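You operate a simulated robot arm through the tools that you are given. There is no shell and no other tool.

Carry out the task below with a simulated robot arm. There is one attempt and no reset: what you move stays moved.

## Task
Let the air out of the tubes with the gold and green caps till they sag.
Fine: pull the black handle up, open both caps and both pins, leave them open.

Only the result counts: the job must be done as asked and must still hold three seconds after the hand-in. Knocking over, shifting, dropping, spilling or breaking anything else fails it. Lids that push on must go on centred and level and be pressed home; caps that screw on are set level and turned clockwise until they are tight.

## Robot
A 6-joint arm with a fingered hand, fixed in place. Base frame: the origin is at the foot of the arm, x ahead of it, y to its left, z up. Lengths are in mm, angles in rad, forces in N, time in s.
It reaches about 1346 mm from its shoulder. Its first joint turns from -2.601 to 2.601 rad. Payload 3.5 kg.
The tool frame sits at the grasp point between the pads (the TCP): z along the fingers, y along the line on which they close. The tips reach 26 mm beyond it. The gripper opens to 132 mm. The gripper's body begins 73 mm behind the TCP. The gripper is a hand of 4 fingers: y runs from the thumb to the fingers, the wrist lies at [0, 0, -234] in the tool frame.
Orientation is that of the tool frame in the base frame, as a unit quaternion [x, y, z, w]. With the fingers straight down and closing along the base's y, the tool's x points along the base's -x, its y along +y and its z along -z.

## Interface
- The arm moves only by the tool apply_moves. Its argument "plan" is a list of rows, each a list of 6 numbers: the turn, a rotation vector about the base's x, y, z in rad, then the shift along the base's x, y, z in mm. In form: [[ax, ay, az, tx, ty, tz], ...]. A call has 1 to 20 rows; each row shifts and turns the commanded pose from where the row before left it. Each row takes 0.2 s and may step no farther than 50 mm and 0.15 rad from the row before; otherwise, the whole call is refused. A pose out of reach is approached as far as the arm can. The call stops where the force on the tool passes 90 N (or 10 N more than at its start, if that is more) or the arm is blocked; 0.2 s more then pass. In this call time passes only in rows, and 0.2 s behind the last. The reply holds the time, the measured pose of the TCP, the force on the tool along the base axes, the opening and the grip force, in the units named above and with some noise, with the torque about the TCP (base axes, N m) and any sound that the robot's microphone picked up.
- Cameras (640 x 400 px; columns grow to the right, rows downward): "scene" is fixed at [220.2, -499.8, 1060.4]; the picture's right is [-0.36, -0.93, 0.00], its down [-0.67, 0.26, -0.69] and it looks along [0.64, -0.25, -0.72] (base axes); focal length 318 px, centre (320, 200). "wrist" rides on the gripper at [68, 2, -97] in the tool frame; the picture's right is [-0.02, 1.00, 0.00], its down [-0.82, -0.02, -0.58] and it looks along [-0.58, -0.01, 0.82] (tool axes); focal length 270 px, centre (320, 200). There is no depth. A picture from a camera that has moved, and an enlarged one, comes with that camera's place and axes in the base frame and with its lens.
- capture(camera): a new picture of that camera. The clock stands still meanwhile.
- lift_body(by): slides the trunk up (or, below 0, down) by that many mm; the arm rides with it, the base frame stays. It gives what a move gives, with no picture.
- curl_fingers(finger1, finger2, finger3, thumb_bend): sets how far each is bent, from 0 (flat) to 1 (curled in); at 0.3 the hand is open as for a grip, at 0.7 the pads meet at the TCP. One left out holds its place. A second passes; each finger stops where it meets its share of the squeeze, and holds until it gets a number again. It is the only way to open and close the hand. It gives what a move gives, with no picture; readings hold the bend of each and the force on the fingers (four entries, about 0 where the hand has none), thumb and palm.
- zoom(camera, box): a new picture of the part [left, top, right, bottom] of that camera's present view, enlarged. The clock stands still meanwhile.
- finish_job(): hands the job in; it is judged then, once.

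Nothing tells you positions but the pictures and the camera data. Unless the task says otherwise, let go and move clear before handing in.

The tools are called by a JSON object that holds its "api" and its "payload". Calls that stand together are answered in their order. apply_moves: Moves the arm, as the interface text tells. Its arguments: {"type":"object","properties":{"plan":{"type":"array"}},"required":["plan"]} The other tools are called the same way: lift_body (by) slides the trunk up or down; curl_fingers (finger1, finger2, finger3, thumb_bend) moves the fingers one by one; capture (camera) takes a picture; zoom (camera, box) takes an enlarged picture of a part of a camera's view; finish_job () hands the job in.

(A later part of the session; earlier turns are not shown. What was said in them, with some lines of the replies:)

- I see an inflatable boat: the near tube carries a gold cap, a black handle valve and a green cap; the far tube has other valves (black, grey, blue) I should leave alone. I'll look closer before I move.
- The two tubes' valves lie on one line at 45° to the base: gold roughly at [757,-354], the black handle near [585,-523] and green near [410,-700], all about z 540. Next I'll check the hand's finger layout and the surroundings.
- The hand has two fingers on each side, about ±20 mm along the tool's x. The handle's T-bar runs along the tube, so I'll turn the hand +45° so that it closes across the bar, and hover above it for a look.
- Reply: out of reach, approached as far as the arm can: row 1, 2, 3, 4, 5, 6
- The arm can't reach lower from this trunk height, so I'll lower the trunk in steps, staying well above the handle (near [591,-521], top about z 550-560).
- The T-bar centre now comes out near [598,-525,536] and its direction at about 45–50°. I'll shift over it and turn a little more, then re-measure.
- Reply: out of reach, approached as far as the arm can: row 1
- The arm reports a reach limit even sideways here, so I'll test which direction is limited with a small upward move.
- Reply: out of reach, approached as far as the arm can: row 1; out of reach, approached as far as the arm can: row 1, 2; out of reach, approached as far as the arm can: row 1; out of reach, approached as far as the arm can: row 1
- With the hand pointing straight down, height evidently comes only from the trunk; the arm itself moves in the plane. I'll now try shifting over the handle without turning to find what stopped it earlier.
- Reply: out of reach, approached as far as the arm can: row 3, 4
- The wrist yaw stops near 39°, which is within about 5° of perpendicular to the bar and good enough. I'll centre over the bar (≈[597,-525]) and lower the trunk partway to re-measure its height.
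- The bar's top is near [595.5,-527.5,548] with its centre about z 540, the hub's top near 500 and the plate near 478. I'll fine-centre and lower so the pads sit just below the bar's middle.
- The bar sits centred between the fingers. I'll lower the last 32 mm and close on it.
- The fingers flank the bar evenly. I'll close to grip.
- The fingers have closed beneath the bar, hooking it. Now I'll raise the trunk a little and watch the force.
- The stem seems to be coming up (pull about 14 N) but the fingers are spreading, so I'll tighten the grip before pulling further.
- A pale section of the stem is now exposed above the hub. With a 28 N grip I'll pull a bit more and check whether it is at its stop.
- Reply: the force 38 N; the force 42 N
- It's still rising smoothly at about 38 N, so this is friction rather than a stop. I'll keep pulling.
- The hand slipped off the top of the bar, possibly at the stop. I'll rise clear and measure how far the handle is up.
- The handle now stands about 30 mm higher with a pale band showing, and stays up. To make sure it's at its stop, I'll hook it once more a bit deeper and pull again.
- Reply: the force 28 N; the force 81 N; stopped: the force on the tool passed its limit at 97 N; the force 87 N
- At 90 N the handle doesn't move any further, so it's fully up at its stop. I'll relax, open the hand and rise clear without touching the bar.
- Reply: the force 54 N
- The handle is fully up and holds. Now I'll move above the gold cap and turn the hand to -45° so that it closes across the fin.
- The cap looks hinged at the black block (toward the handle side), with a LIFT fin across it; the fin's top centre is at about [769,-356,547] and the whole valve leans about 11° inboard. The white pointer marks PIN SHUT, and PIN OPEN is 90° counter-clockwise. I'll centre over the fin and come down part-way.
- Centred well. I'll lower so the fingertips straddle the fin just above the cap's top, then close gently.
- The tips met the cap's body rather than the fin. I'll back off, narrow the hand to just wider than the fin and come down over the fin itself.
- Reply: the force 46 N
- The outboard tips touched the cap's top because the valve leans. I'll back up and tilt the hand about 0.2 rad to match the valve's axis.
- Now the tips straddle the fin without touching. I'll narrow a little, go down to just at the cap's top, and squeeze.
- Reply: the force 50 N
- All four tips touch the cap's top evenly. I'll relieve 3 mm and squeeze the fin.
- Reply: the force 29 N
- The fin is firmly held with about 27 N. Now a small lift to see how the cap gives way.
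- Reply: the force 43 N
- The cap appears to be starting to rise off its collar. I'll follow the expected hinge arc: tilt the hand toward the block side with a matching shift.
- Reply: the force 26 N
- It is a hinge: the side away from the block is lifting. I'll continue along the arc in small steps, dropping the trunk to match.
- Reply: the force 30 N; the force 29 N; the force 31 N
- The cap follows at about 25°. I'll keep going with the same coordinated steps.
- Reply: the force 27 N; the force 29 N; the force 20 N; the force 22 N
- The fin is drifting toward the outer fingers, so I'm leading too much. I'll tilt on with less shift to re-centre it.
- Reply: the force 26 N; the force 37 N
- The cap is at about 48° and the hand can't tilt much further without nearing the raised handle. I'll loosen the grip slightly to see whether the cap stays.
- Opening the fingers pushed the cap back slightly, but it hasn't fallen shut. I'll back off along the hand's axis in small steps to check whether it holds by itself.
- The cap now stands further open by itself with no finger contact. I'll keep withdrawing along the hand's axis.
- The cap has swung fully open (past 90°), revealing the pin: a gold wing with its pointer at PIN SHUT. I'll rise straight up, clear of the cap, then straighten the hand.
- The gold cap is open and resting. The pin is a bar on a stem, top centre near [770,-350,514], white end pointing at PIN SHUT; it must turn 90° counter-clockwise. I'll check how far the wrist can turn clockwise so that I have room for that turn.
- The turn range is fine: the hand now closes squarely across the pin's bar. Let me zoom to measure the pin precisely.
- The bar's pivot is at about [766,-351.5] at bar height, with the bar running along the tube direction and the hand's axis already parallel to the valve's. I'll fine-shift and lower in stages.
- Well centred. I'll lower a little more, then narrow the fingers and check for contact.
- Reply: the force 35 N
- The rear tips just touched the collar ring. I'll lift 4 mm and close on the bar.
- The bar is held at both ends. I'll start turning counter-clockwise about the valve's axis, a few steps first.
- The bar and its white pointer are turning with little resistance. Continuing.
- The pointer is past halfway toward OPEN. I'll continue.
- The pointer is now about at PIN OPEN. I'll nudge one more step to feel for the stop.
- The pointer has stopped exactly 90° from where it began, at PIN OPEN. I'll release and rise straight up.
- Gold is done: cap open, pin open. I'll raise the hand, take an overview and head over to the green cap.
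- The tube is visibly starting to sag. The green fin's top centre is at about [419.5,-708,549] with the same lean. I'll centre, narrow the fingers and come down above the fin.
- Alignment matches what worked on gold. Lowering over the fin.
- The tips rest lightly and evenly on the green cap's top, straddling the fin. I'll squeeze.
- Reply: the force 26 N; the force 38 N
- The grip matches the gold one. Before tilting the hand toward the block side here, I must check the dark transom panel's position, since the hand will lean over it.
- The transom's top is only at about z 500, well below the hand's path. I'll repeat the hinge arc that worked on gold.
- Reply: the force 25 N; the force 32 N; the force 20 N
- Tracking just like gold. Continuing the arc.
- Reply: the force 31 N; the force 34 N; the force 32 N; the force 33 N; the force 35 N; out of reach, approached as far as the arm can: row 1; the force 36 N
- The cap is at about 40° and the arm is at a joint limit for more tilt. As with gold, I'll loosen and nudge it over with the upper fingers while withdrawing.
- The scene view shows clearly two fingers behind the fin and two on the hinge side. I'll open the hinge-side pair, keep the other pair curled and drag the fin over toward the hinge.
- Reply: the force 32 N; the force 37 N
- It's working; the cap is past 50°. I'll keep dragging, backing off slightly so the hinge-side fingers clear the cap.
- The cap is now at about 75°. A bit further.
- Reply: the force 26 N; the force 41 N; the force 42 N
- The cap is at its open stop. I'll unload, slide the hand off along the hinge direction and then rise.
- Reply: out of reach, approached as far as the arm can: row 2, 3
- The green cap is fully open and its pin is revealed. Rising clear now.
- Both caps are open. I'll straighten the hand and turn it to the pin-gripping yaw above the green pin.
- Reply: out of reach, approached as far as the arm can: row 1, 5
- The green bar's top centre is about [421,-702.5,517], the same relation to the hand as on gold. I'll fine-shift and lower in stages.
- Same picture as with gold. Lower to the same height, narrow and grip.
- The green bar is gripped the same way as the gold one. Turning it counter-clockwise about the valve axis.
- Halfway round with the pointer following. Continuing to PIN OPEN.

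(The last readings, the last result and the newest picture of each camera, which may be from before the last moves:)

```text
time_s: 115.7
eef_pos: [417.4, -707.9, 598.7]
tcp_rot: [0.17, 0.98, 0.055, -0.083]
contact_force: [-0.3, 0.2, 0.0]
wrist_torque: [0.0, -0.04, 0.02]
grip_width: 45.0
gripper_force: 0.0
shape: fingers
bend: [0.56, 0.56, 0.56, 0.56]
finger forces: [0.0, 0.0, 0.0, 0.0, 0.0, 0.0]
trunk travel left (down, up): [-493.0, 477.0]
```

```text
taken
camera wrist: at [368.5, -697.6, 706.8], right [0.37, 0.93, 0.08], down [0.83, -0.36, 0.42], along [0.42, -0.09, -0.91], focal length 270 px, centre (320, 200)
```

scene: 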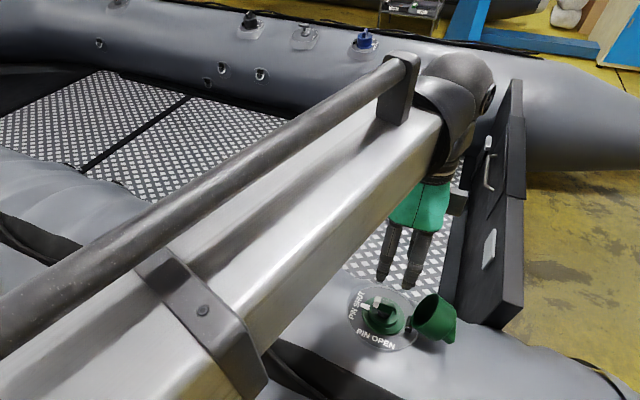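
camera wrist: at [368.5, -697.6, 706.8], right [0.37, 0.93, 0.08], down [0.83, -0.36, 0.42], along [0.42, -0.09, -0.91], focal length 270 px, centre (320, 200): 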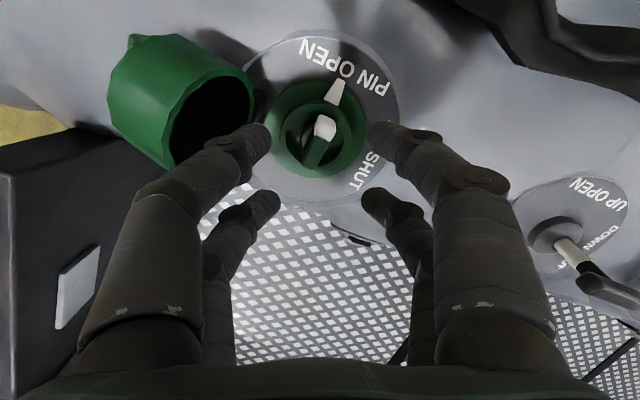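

Both pins now point to PIN OPEN. I'll raise the hand well clear, move away from the tube, and check the overall state and the sag.

{"api": "lift_body", "payload": {"by": 200}}

{"api": "apply_moves", "payload": {"plan": [[0, 0, 0, 30, 35, 0], [0, 0, 0, 30, 35, 0], [0, 0, 0, 30, 35, 0], [0, 0, 0, 30, 35, 0], [0, 0, 0, 30, 35, 0], [0, 0, 0, 30, 35, 0], [0, 0, 0, 30, 35, 0], [0, 0, 0, 30, 35, 0], [0, 0, 0, 30, 35, 0]]}}

{"api": "capture", "payload": {"camera": "scene"}}

{"api": "capture", "payload": {"camera": "wrist"}}

```text
time_s: 117.9
eef_pos: [418.3, -706.7, 799.1]
tcp_rot: [0.17, 0.98, 0.056, -0.083]
contact_force: [0.4, -0.3, -0.1]
wrist_torque: [-0.01, 0.02, 0.0]
grip_width: 45.0
gripper_force: 0.0
shape: fingers
bend: [0.56, 0.56, 0.56, 0.56]
finger forces: [0.0, 0.0, 0.0, 0.1, 0.1, 0.1]
trunk travel left (down, up): [-693.0, 277.0]
```

```text
time_s: 119.9
eef_pos: [687.6, -391.6, 798.6]
tcp_rot: [0.171, 0.98, 0.057, -0.082]
contact_force: [0.4, 0.8, -0.2]
wrist_torque: [-0.01, -0.02, 0.02]
grip_width: 45.4
gripper_force: 0.1
shape: fingers
bend: [0.56, 0.56, 0.56, 0.56]
finger forces: [0.1, 0.1, 0.0, 0.0, 0.0, 0.0]
trunk travel left (down, up): [-693.0, 277.0]
```

```text
taken
```

scene: 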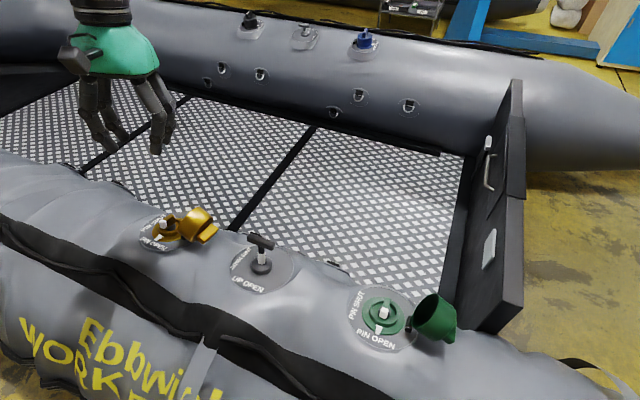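

```text
taken
camera wrist: at [638.4, -383.2, 906.8], right [0.37, 0.93, 0.08], down [0.83, -0.36, 0.42], along [0.42, -0.09, -0.91], focal length 270 px, centre (320, 200)
```

wrist: 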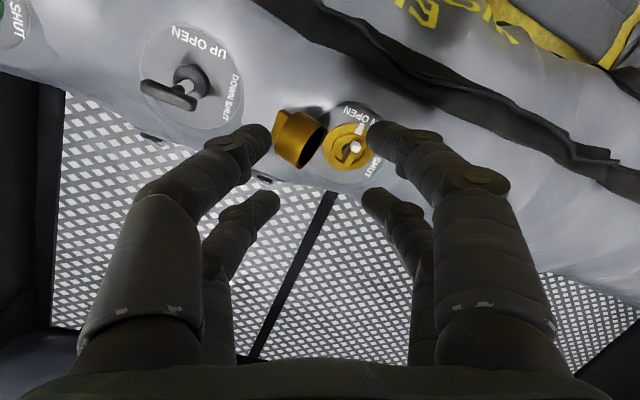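

The near tube is wrinkling and sagging. I'll let more time pass and verify every part's state.

{"api": "apply_moves", "payload": {"plan": [[0, 0, 0, 5, 5, 0], [0, 0, 0, 5, 5, 0], [0, 0, 0, 5, 5, 0], [0, 0, 0, 0, 0, 0], [0, 0, 0, 0, 0, 0], [0, 0, 0, 0, 0, 0], [0, 0, 0, 0, 0, 0], [0, 0, 0, 0, 0, 0], [0, 0, 0, 0, 0, 0], [0, 0, 0, 0, 0, 0], [0, 0, 0, 0, 0, 0], [0, 0, 0, 0, 0, 0], [0, 0, 0, 0, 0, 0], [0, 0, 0, 0, 0, 0], [0, 0, 0, 0, 0, 0], [0, 0, 0, 0, 0, 0], [0, 0, 0, 0, 0, 0], [0, 0, 0, 0, 0, 0], [0, 0, 0, 0, 0, 0], [0, 0, 0, 0, 0, 0]]}}

{"api": "apply_moves", "payload": {"plan": [[0, 0, 0, 0, 0, 0], [0, 0, 0, 0, 0, 0], [0, 0, 0, 0, 0, 0], [0, 0, 0, 0, 0, 0], [0, 0, 0, 0, 0, 0], [0, 0, 0, 0, 0, 0], [0, 0, 0, 0, 0, 0], [0, 0, 0, 0, 0, 0], [0, 0, 0, 0, 0, 0], [0, 0, 0, 0, 0, 0], [0, 0, 0, 0, 0, 0], [0, 0, 0, 0, 0, 0], [0, 0, 0, 0, 0, 0], [0, 0, 0, 0, 0, 0], [0, 0, 0, 0, 0, 0], [0, 0, 0, 0, 0, 0], [0, 0, 0, 0, 0, 0], [0, 0, 0, 0, 0, 0], [0, 0, 0, 0, 0, 0], [0, 0, 0, 0, 0, 0]]}}

{"api": "capture", "payload": {"camera": "scene"}}

{"api": "zoom", "payload": {"camera": "scene", "box": [120, 190, 310, 300]}}

{"api": "zoom", "payload": {"camera": "scene", "box": [320, 260, 480, 370]}}

```text
time_s: 124.1
eef_pos: [701.9, -376.9, 799.5]
tcp_rot: [0.17, 0.98, 0.056, -0.083]
contact_force: [-0.2, 0.3, 0.2]
wrist_torque: [0.0, 0.01, -0.02]
grip_width: 45.2
gripper_force: 0.1
shape: fingers
bend: [0.56, 0.56, 0.56, 0.56]
finger forces: [0.0, 0.0, 0.0, 0.0, 0.1, 0.0]
trunk travel left (down, up): [-693.0, 277.0]
```

```text
time_s: 128.3
eef_pos: [702.7, -377.9, 798.3]
tcp_rot: [0.17, 0.98, 0.057, -0.081]
contact_force: [0.2, 0.1, 1.1]
wrist_torque: [0.02, 0.02, 0.02]
grip_width: 45.3
gripper_force: 0.1
shape: fingers
bend: [0.56, 0.56, 0.56, 0.56]
finger forces: [0.1, 0.1, 0.0, 0.0, 0.1, 0.1]
trunk travel left (down, up): [-693.0, 277.0]
```

```text
taken
```

scene: 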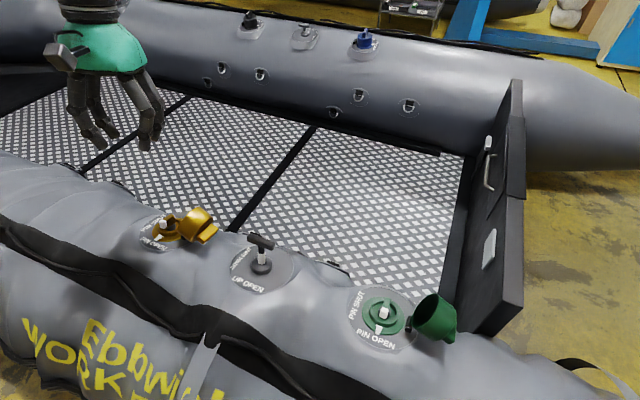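

```text
3.37 times, centred on (215, 245) of scene
camera zoom: at [220.2, -499.8, 1060.4], right [-0.36, -0.93, 0.0], down [-0.67, 0.26, -0.69], along [0.64, -0.25, -0.72], focal length 1071 px, centre (674, 48)
```

zoom: 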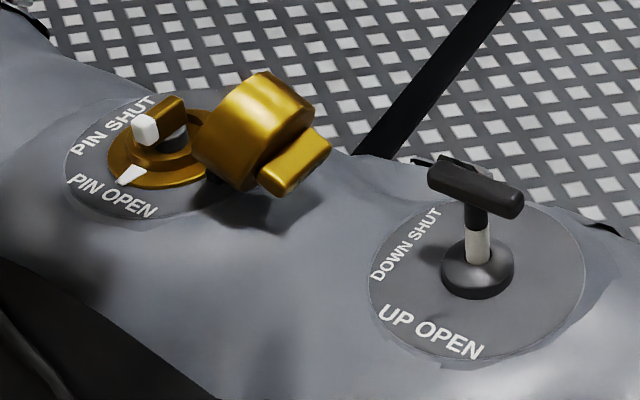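

```text
3.64 times, centred on (400, 315) of scene
camera zoom: at [220.2, -499.8, 1060.4], right [-0.36, -0.93, 0.0], down [-0.67, 0.26, -0.69], along [0.64, -0.25, -0.72], focal length 1156 px, centre (29, -218)
```

zoom: 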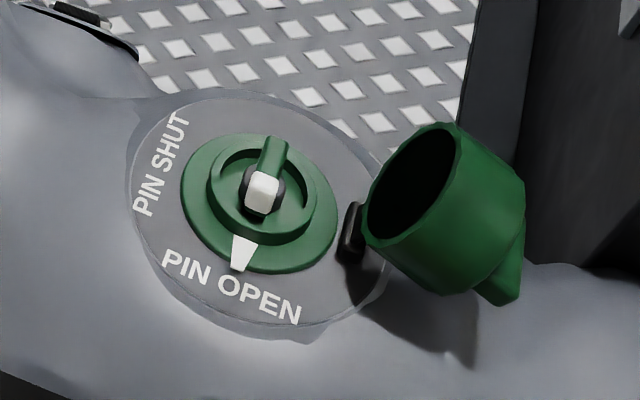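

All handle, cap and pin states look right. I'll let more air out and re-check the gold pointer up close.

{"api": "zoom", "payload": {"camera": "scene", "box": [130, 195, 225, 260]}}

{"api": "apply_moves", "payload": {"plan": [[0, 0, 0, 0, 0, 0], [0, 0, 0, 0, 0, 0], [0, 0, 0, 0, 0, 0], [0, 0, 0, 0, 0, 0], [0, 0, 0, 0, 0, 0], [0, 0, 0, 0, 0, 0], [0, 0, 0, 0, 0, 0], [0, 0, 0, 0, 0, 0], [0, 0, 0, 0, 0, 0], [0, 0, 0, 0, 0, 0], [0, 0, 0, 0, 0, 0], [0, 0, 0, 0, 0, 0], [0, 0, 0, 0, 0, 0], [0, 0, 0, 0, 0, 0], [0, 0, 0, 0, 0, 0], [0, 0, 0, 0, 0, 0], [0, 0, 0, 0, 0, 0], [0, 0, 0, 0, 0, 0], [0, 0, 0, 0, 0, 0], [0, 0, 0, 0, 0, 0]]}}

{"api": "apply_moves", "payload": {"plan": [[0, 0, 0, 0, 0, 0], [0, 0, 0, 0, 0, 0], [0, 0, 0, 0, 0, 0], [0, 0, 0, 0, 0, 0], [0, 0, 0, 0, 0, 0], [0, 0, 0, 0, 0, 0], [0, 0, 0, 0, 0, 0], [0, 0, 0, 0, 0, 0], [0, 0, 0, 0, 0, 0], [0, 0, 0, 0, 0, 0], [0, 0, 0, 0, 0, 0], [0, 0, 0, 0, 0, 0], [0, 0, 0, 0, 0, 0], [0, 0, 0, 0, 0, 0], [0, 0, 0, 0, 0, 0], [0, 0, 0, 0, 0, 0], [0, 0, 0, 0, 0, 0], [0, 0, 0, 0, 0, 0], [0, 0, 0, 0, 0, 0], [0, 0, 0, 0, 0, 0]]}}

{"api": "apply_moves", "payload": {"plan": [[0, 0, 0, 0, 0, 0], [0, 0, 0, 0, 0, 0], [0, 0, 0, 0, 0, 0], [0, 0, 0, 0, 0, 0], [0, 0, 0, 0, 0, 0], [0, 0, 0, 0, 0, 0], [0, 0, 0, 0, 0, 0], [0, 0, 0, 0, 0, 0], [0, 0, 0, 0, 0, 0], [0, 0, 0, 0, 0, 0], [0, 0, 0, 0, 0, 0], [0, 0, 0, 0, 0, 0], [0, 0, 0, 0, 0, 0], [0, 0, 0, 0, 0, 0], [0, 0, 0, 0, 0, 0], [0, 0, 0, 0, 0, 0], [0, 0, 0, 0, 0, 0], [0, 0, 0, 0, 0, 0], [0, 0, 0, 0, 0, 0], [0, 0, 0, 0, 0, 0]]}}

{"api": "capture", "payload": {"camera": "scene"}}

```text
6.15 times, centred on (178, 228) of scene
camera zoom: at [220.2, -499.8, 1060.4], right [-0.36, -0.93, 0.0], down [-0.67, 0.26, -0.69], along [0.64, -0.25, -0.72], focal length 1956 px, centre (1197, 31)
```

zoom: 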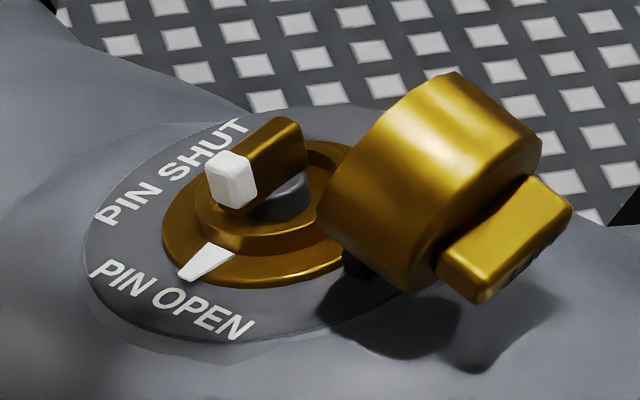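

```text
time_s: 132.5
eef_pos: [703.3, -378.6, 798.9]
tcp_rot: [0.17, 0.98, 0.056, -0.082]
contact_force: [0.0, 0.6, 0.7]
wrist_torque: [0.02, 0.02, 0.02]
grip_width: 45.1
gripper_force: 0.1
shape: fingers
bend: [0.56, 0.56, 0.56, 0.56]
finger forces: [0.1, 0.1, 0.0, 0.1, 0.1, 0.0]
trunk travel left (down, up): [-693.0, 277.0]
```

```text
time_s: 136.7
eef_pos: [702.4, -377.4, 799.3]
tcp_rot: [0.17, 0.98, 0.056, -0.082]
contact_force: [-0.8, -0.1, -0.5]
wrist_torque: [-0.03, 0.02, -0.01]
grip_width: 45.2
gripper_force: 0.1
shape: fingers
bend: [0.56, 0.56, 0.56, 0.56]
finger forces: [0.1, 0.0, 0.1, 0.1, 0.0, 0.0]
trunk travel left (down, up): [-693.0, 277.0]
```

```text
time_s: 140.9
eef_pos: [703.0, -377.2, 799.2]
tcp_rot: [0.17, 0.98, 0.057, -0.083]
contact_force: [-0.2, 0.1, 0.3]
wrist_torque: [-0.01, -0.01, 0.02]
grip_width: 45.4
gripper_force: 0.0
shape: fingers
bend: [0.56, 0.56, 0.56, 0.56]
finger forces: [0.0, 0.0, 0.0, 0.0, 0.0, 0.0]
trunk travel left (down, up): [-693.0, 277.0]
```

```text
taken
```

scene: 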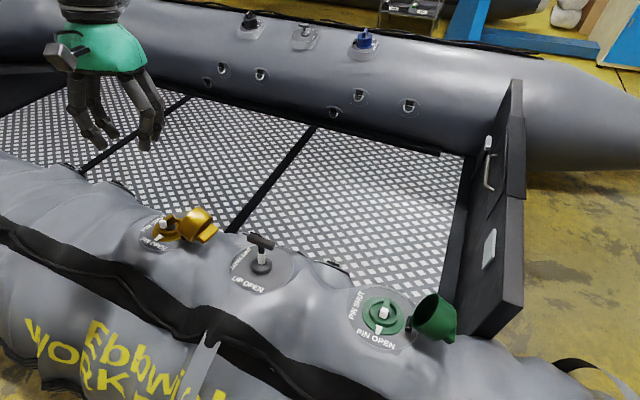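

{"api": "apply_moves", "payload": {"plan": [[0, 0, 0, 0, 0, 0], [0, 0, 0, 0, 0, 0], [0, 0, 0, 0, 0, 0], [0, 0, 0, 0, 0, 0], [0, 0, 0, 0, 0, 0], [0, 0, 0, 0, 0, 0], [0, 0, 0, 0, 0, 0], [0, 0, 0, 0, 0, 0], [0, 0, 0, 0, 0, 0], [0, 0, 0, 0, 0, 0], [0, 0, 0, 0, 0, 0], [0, 0, 0, 0, 0, 0], [0, 0, 0, 0, 0, 0], [0, 0, 0, 0, 0, 0], [0, 0, 0, 0, 0, 0], [0, 0, 0, 0, 0, 0], [0, 0, 0, 0, 0, 0], [0, 0, 0, 0, 0, 0], [0, 0, 0, 0, 0, 0], [0, 0, 0, 0, 0, 0]]}}

{"api": "apply_moves", "payload": {"plan": [[0, 0, 0, 0, 0, 0], [0, 0, 0, 0, 0, 0], [0, 0, 0, 0, 0, 0], [0, 0, 0, 0, 0, 0], [0, 0, 0, 0, 0, 0], [0, 0, 0, 0, 0, 0], [0, 0, 0, 0, 0, 0], [0, 0, 0, 0, 0, 0], [0, 0, 0, 0, 0, 0], [0, 0, 0, 0, 0, 0], [0, 0, 0, 0, 0, 0], [0, 0, 0, 0, 0, 0], [0, 0, 0, 0, 0, 0], [0, 0, 0, 0, 0, 0], [0, 0, 0, 0, 0, 0], [0, 0, 0, 0, 0, 0], [0, 0, 0, 0, 0, 0], [0, 0, 0, 0, 0, 0], [0, 0, 0, 0, 0, 0], [0, 0, 0, 0, 0, 0]]}}

{"api": "apply_moves", "payload": {"plan": [[0, 0, 0, 0, 0, 0], [0, 0, 0, 0, 0, 0], [0, 0, 0, 0, 0, 0], [0, 0, 0, 0, 0, 0], [0, 0, 0, 0, 0, 0], [0, 0, 0, 0, 0, 0], [0, 0, 0, 0, 0, 0], [0, 0, 0, 0, 0, 0], [0, 0, 0, 0, 0, 0], [0, 0, 0, 0, 0, 0], [0, 0, 0, 0, 0, 0], [0, 0, 0, 0, 0, 0], [0, 0, 0, 0, 0, 0], [0, 0, 0, 0, 0, 0], [0, 0, 0, 0, 0, 0], [0, 0, 0, 0, 0, 0], [0, 0, 0, 0, 0, 0], [0, 0, 0, 0, 0, 0], [0, 0, 0, 0, 0, 0], [0, 0, 0, 0, 0, 0]]}}

{"api": "capture", "payload": {"camera": "scene"}}

{"api": "zoom", "payload": {"camera": "scene", "box": [120, 180, 480, 390]}}

```text
time_s: 145.1
eef_pos: [703.4, -377.6, 798.8]
tcp_rot: [0.17, 0.98, 0.056, -0.082]
contact_force: [0.2, 0.3, -0.1]
wrist_torque: [0.0, 0.0, -0.03]
grip_width: 45.4
gripper_force: 0.2
shape: fingers
bend: [0.56, 0.56, 0.56, 0.56]
finger forces: [0.0, 0.0, 0.0, 0.1, 0.0, 0.1]
trunk travel left (down, up): [-693.0, 277.0]
```

```text
time_s: 149.3
eef_pos: [703.6, -376.8, 799.5]
tcp_rot: [0.169, 0.981, 0.056, -0.083]
contact_force: [0.4, 0.6, -1.3]
wrist_torque: [0.0, -0.01, 0.02]
grip_width: 45.2
gripper_force: 0.0
shape: fingers
bend: [0.56, 0.56, 0.56, 0.56]
finger forces: [0.0, 0.0, 0.1, 0.1, 0.0, 0.1]
trunk travel left (down, up): [-693.0, 277.0]
```

```text
time_s: 153.5
eef_pos: [703.0, -377.9, 799.8]
tcp_rot: [0.17, 0.981, 0.055, -0.082]
contact_force: [0.1, 0.0, 0.0]
wrist_torque: [0.03, -0.02, 0.02]
grip_width: 45.3
gripper_force: 0.1
shape: fingers
bend: [0.56, 0.56, 0.56, 0.56]
finger forces: [0.0, 0.0, 0.0, 0.0, 0.1, 0.0]
trunk travel left (down, up): [-693.0, 277.0]
```

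```text
taken
```

scene: 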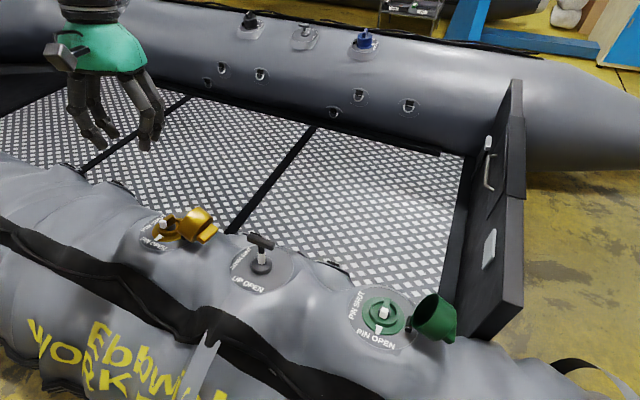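

```text
1.78 times, centred on (300, 285) of scene
camera zoom: at [220.2, -499.8, 1060.4], right [-0.36, -0.93, 0.0], down [-0.67, 0.26, -0.69], along [0.64, -0.25, -0.72], focal length 565 px, centre (356, 49)
```

zoom: 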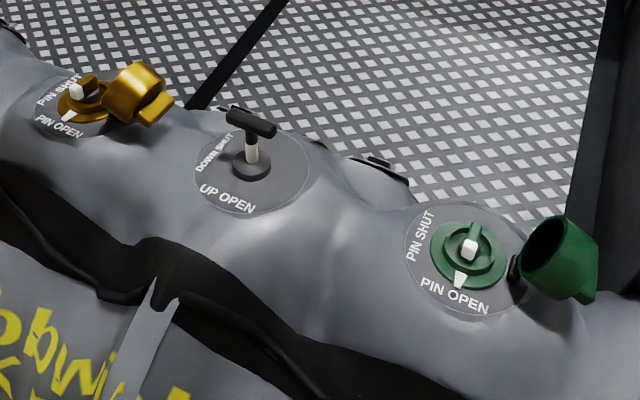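

The near tube has gone slack and wrinkled on both the gold and green sides, and it has stopped changing. The black handle is up, both caps are open, both pins point to PIN OPEN, and the far tube is untouched. The hand is well clear, so I'm handing in.

{"api": "finish_job", "payload": {}}

```text
The job is handed in.
```

The air is out of the gold and green tubes, and I've handed the job in. Both sections sagged and wrinkled, and the sag had levelled off before hand-in.

- **Black handle:** it is pulled fully up to its stop. At about 90 N it would not move any further, and it stayed up when I let go.
- **Gold and green caps:** both are swung open on their hinges and left open.
- **Gold and green pins:** both are turned 90° from PIN SHUT to PIN OPEN and left there.

I left the far tube and its valves alone. The hand was well clear of the boat at hand-in.
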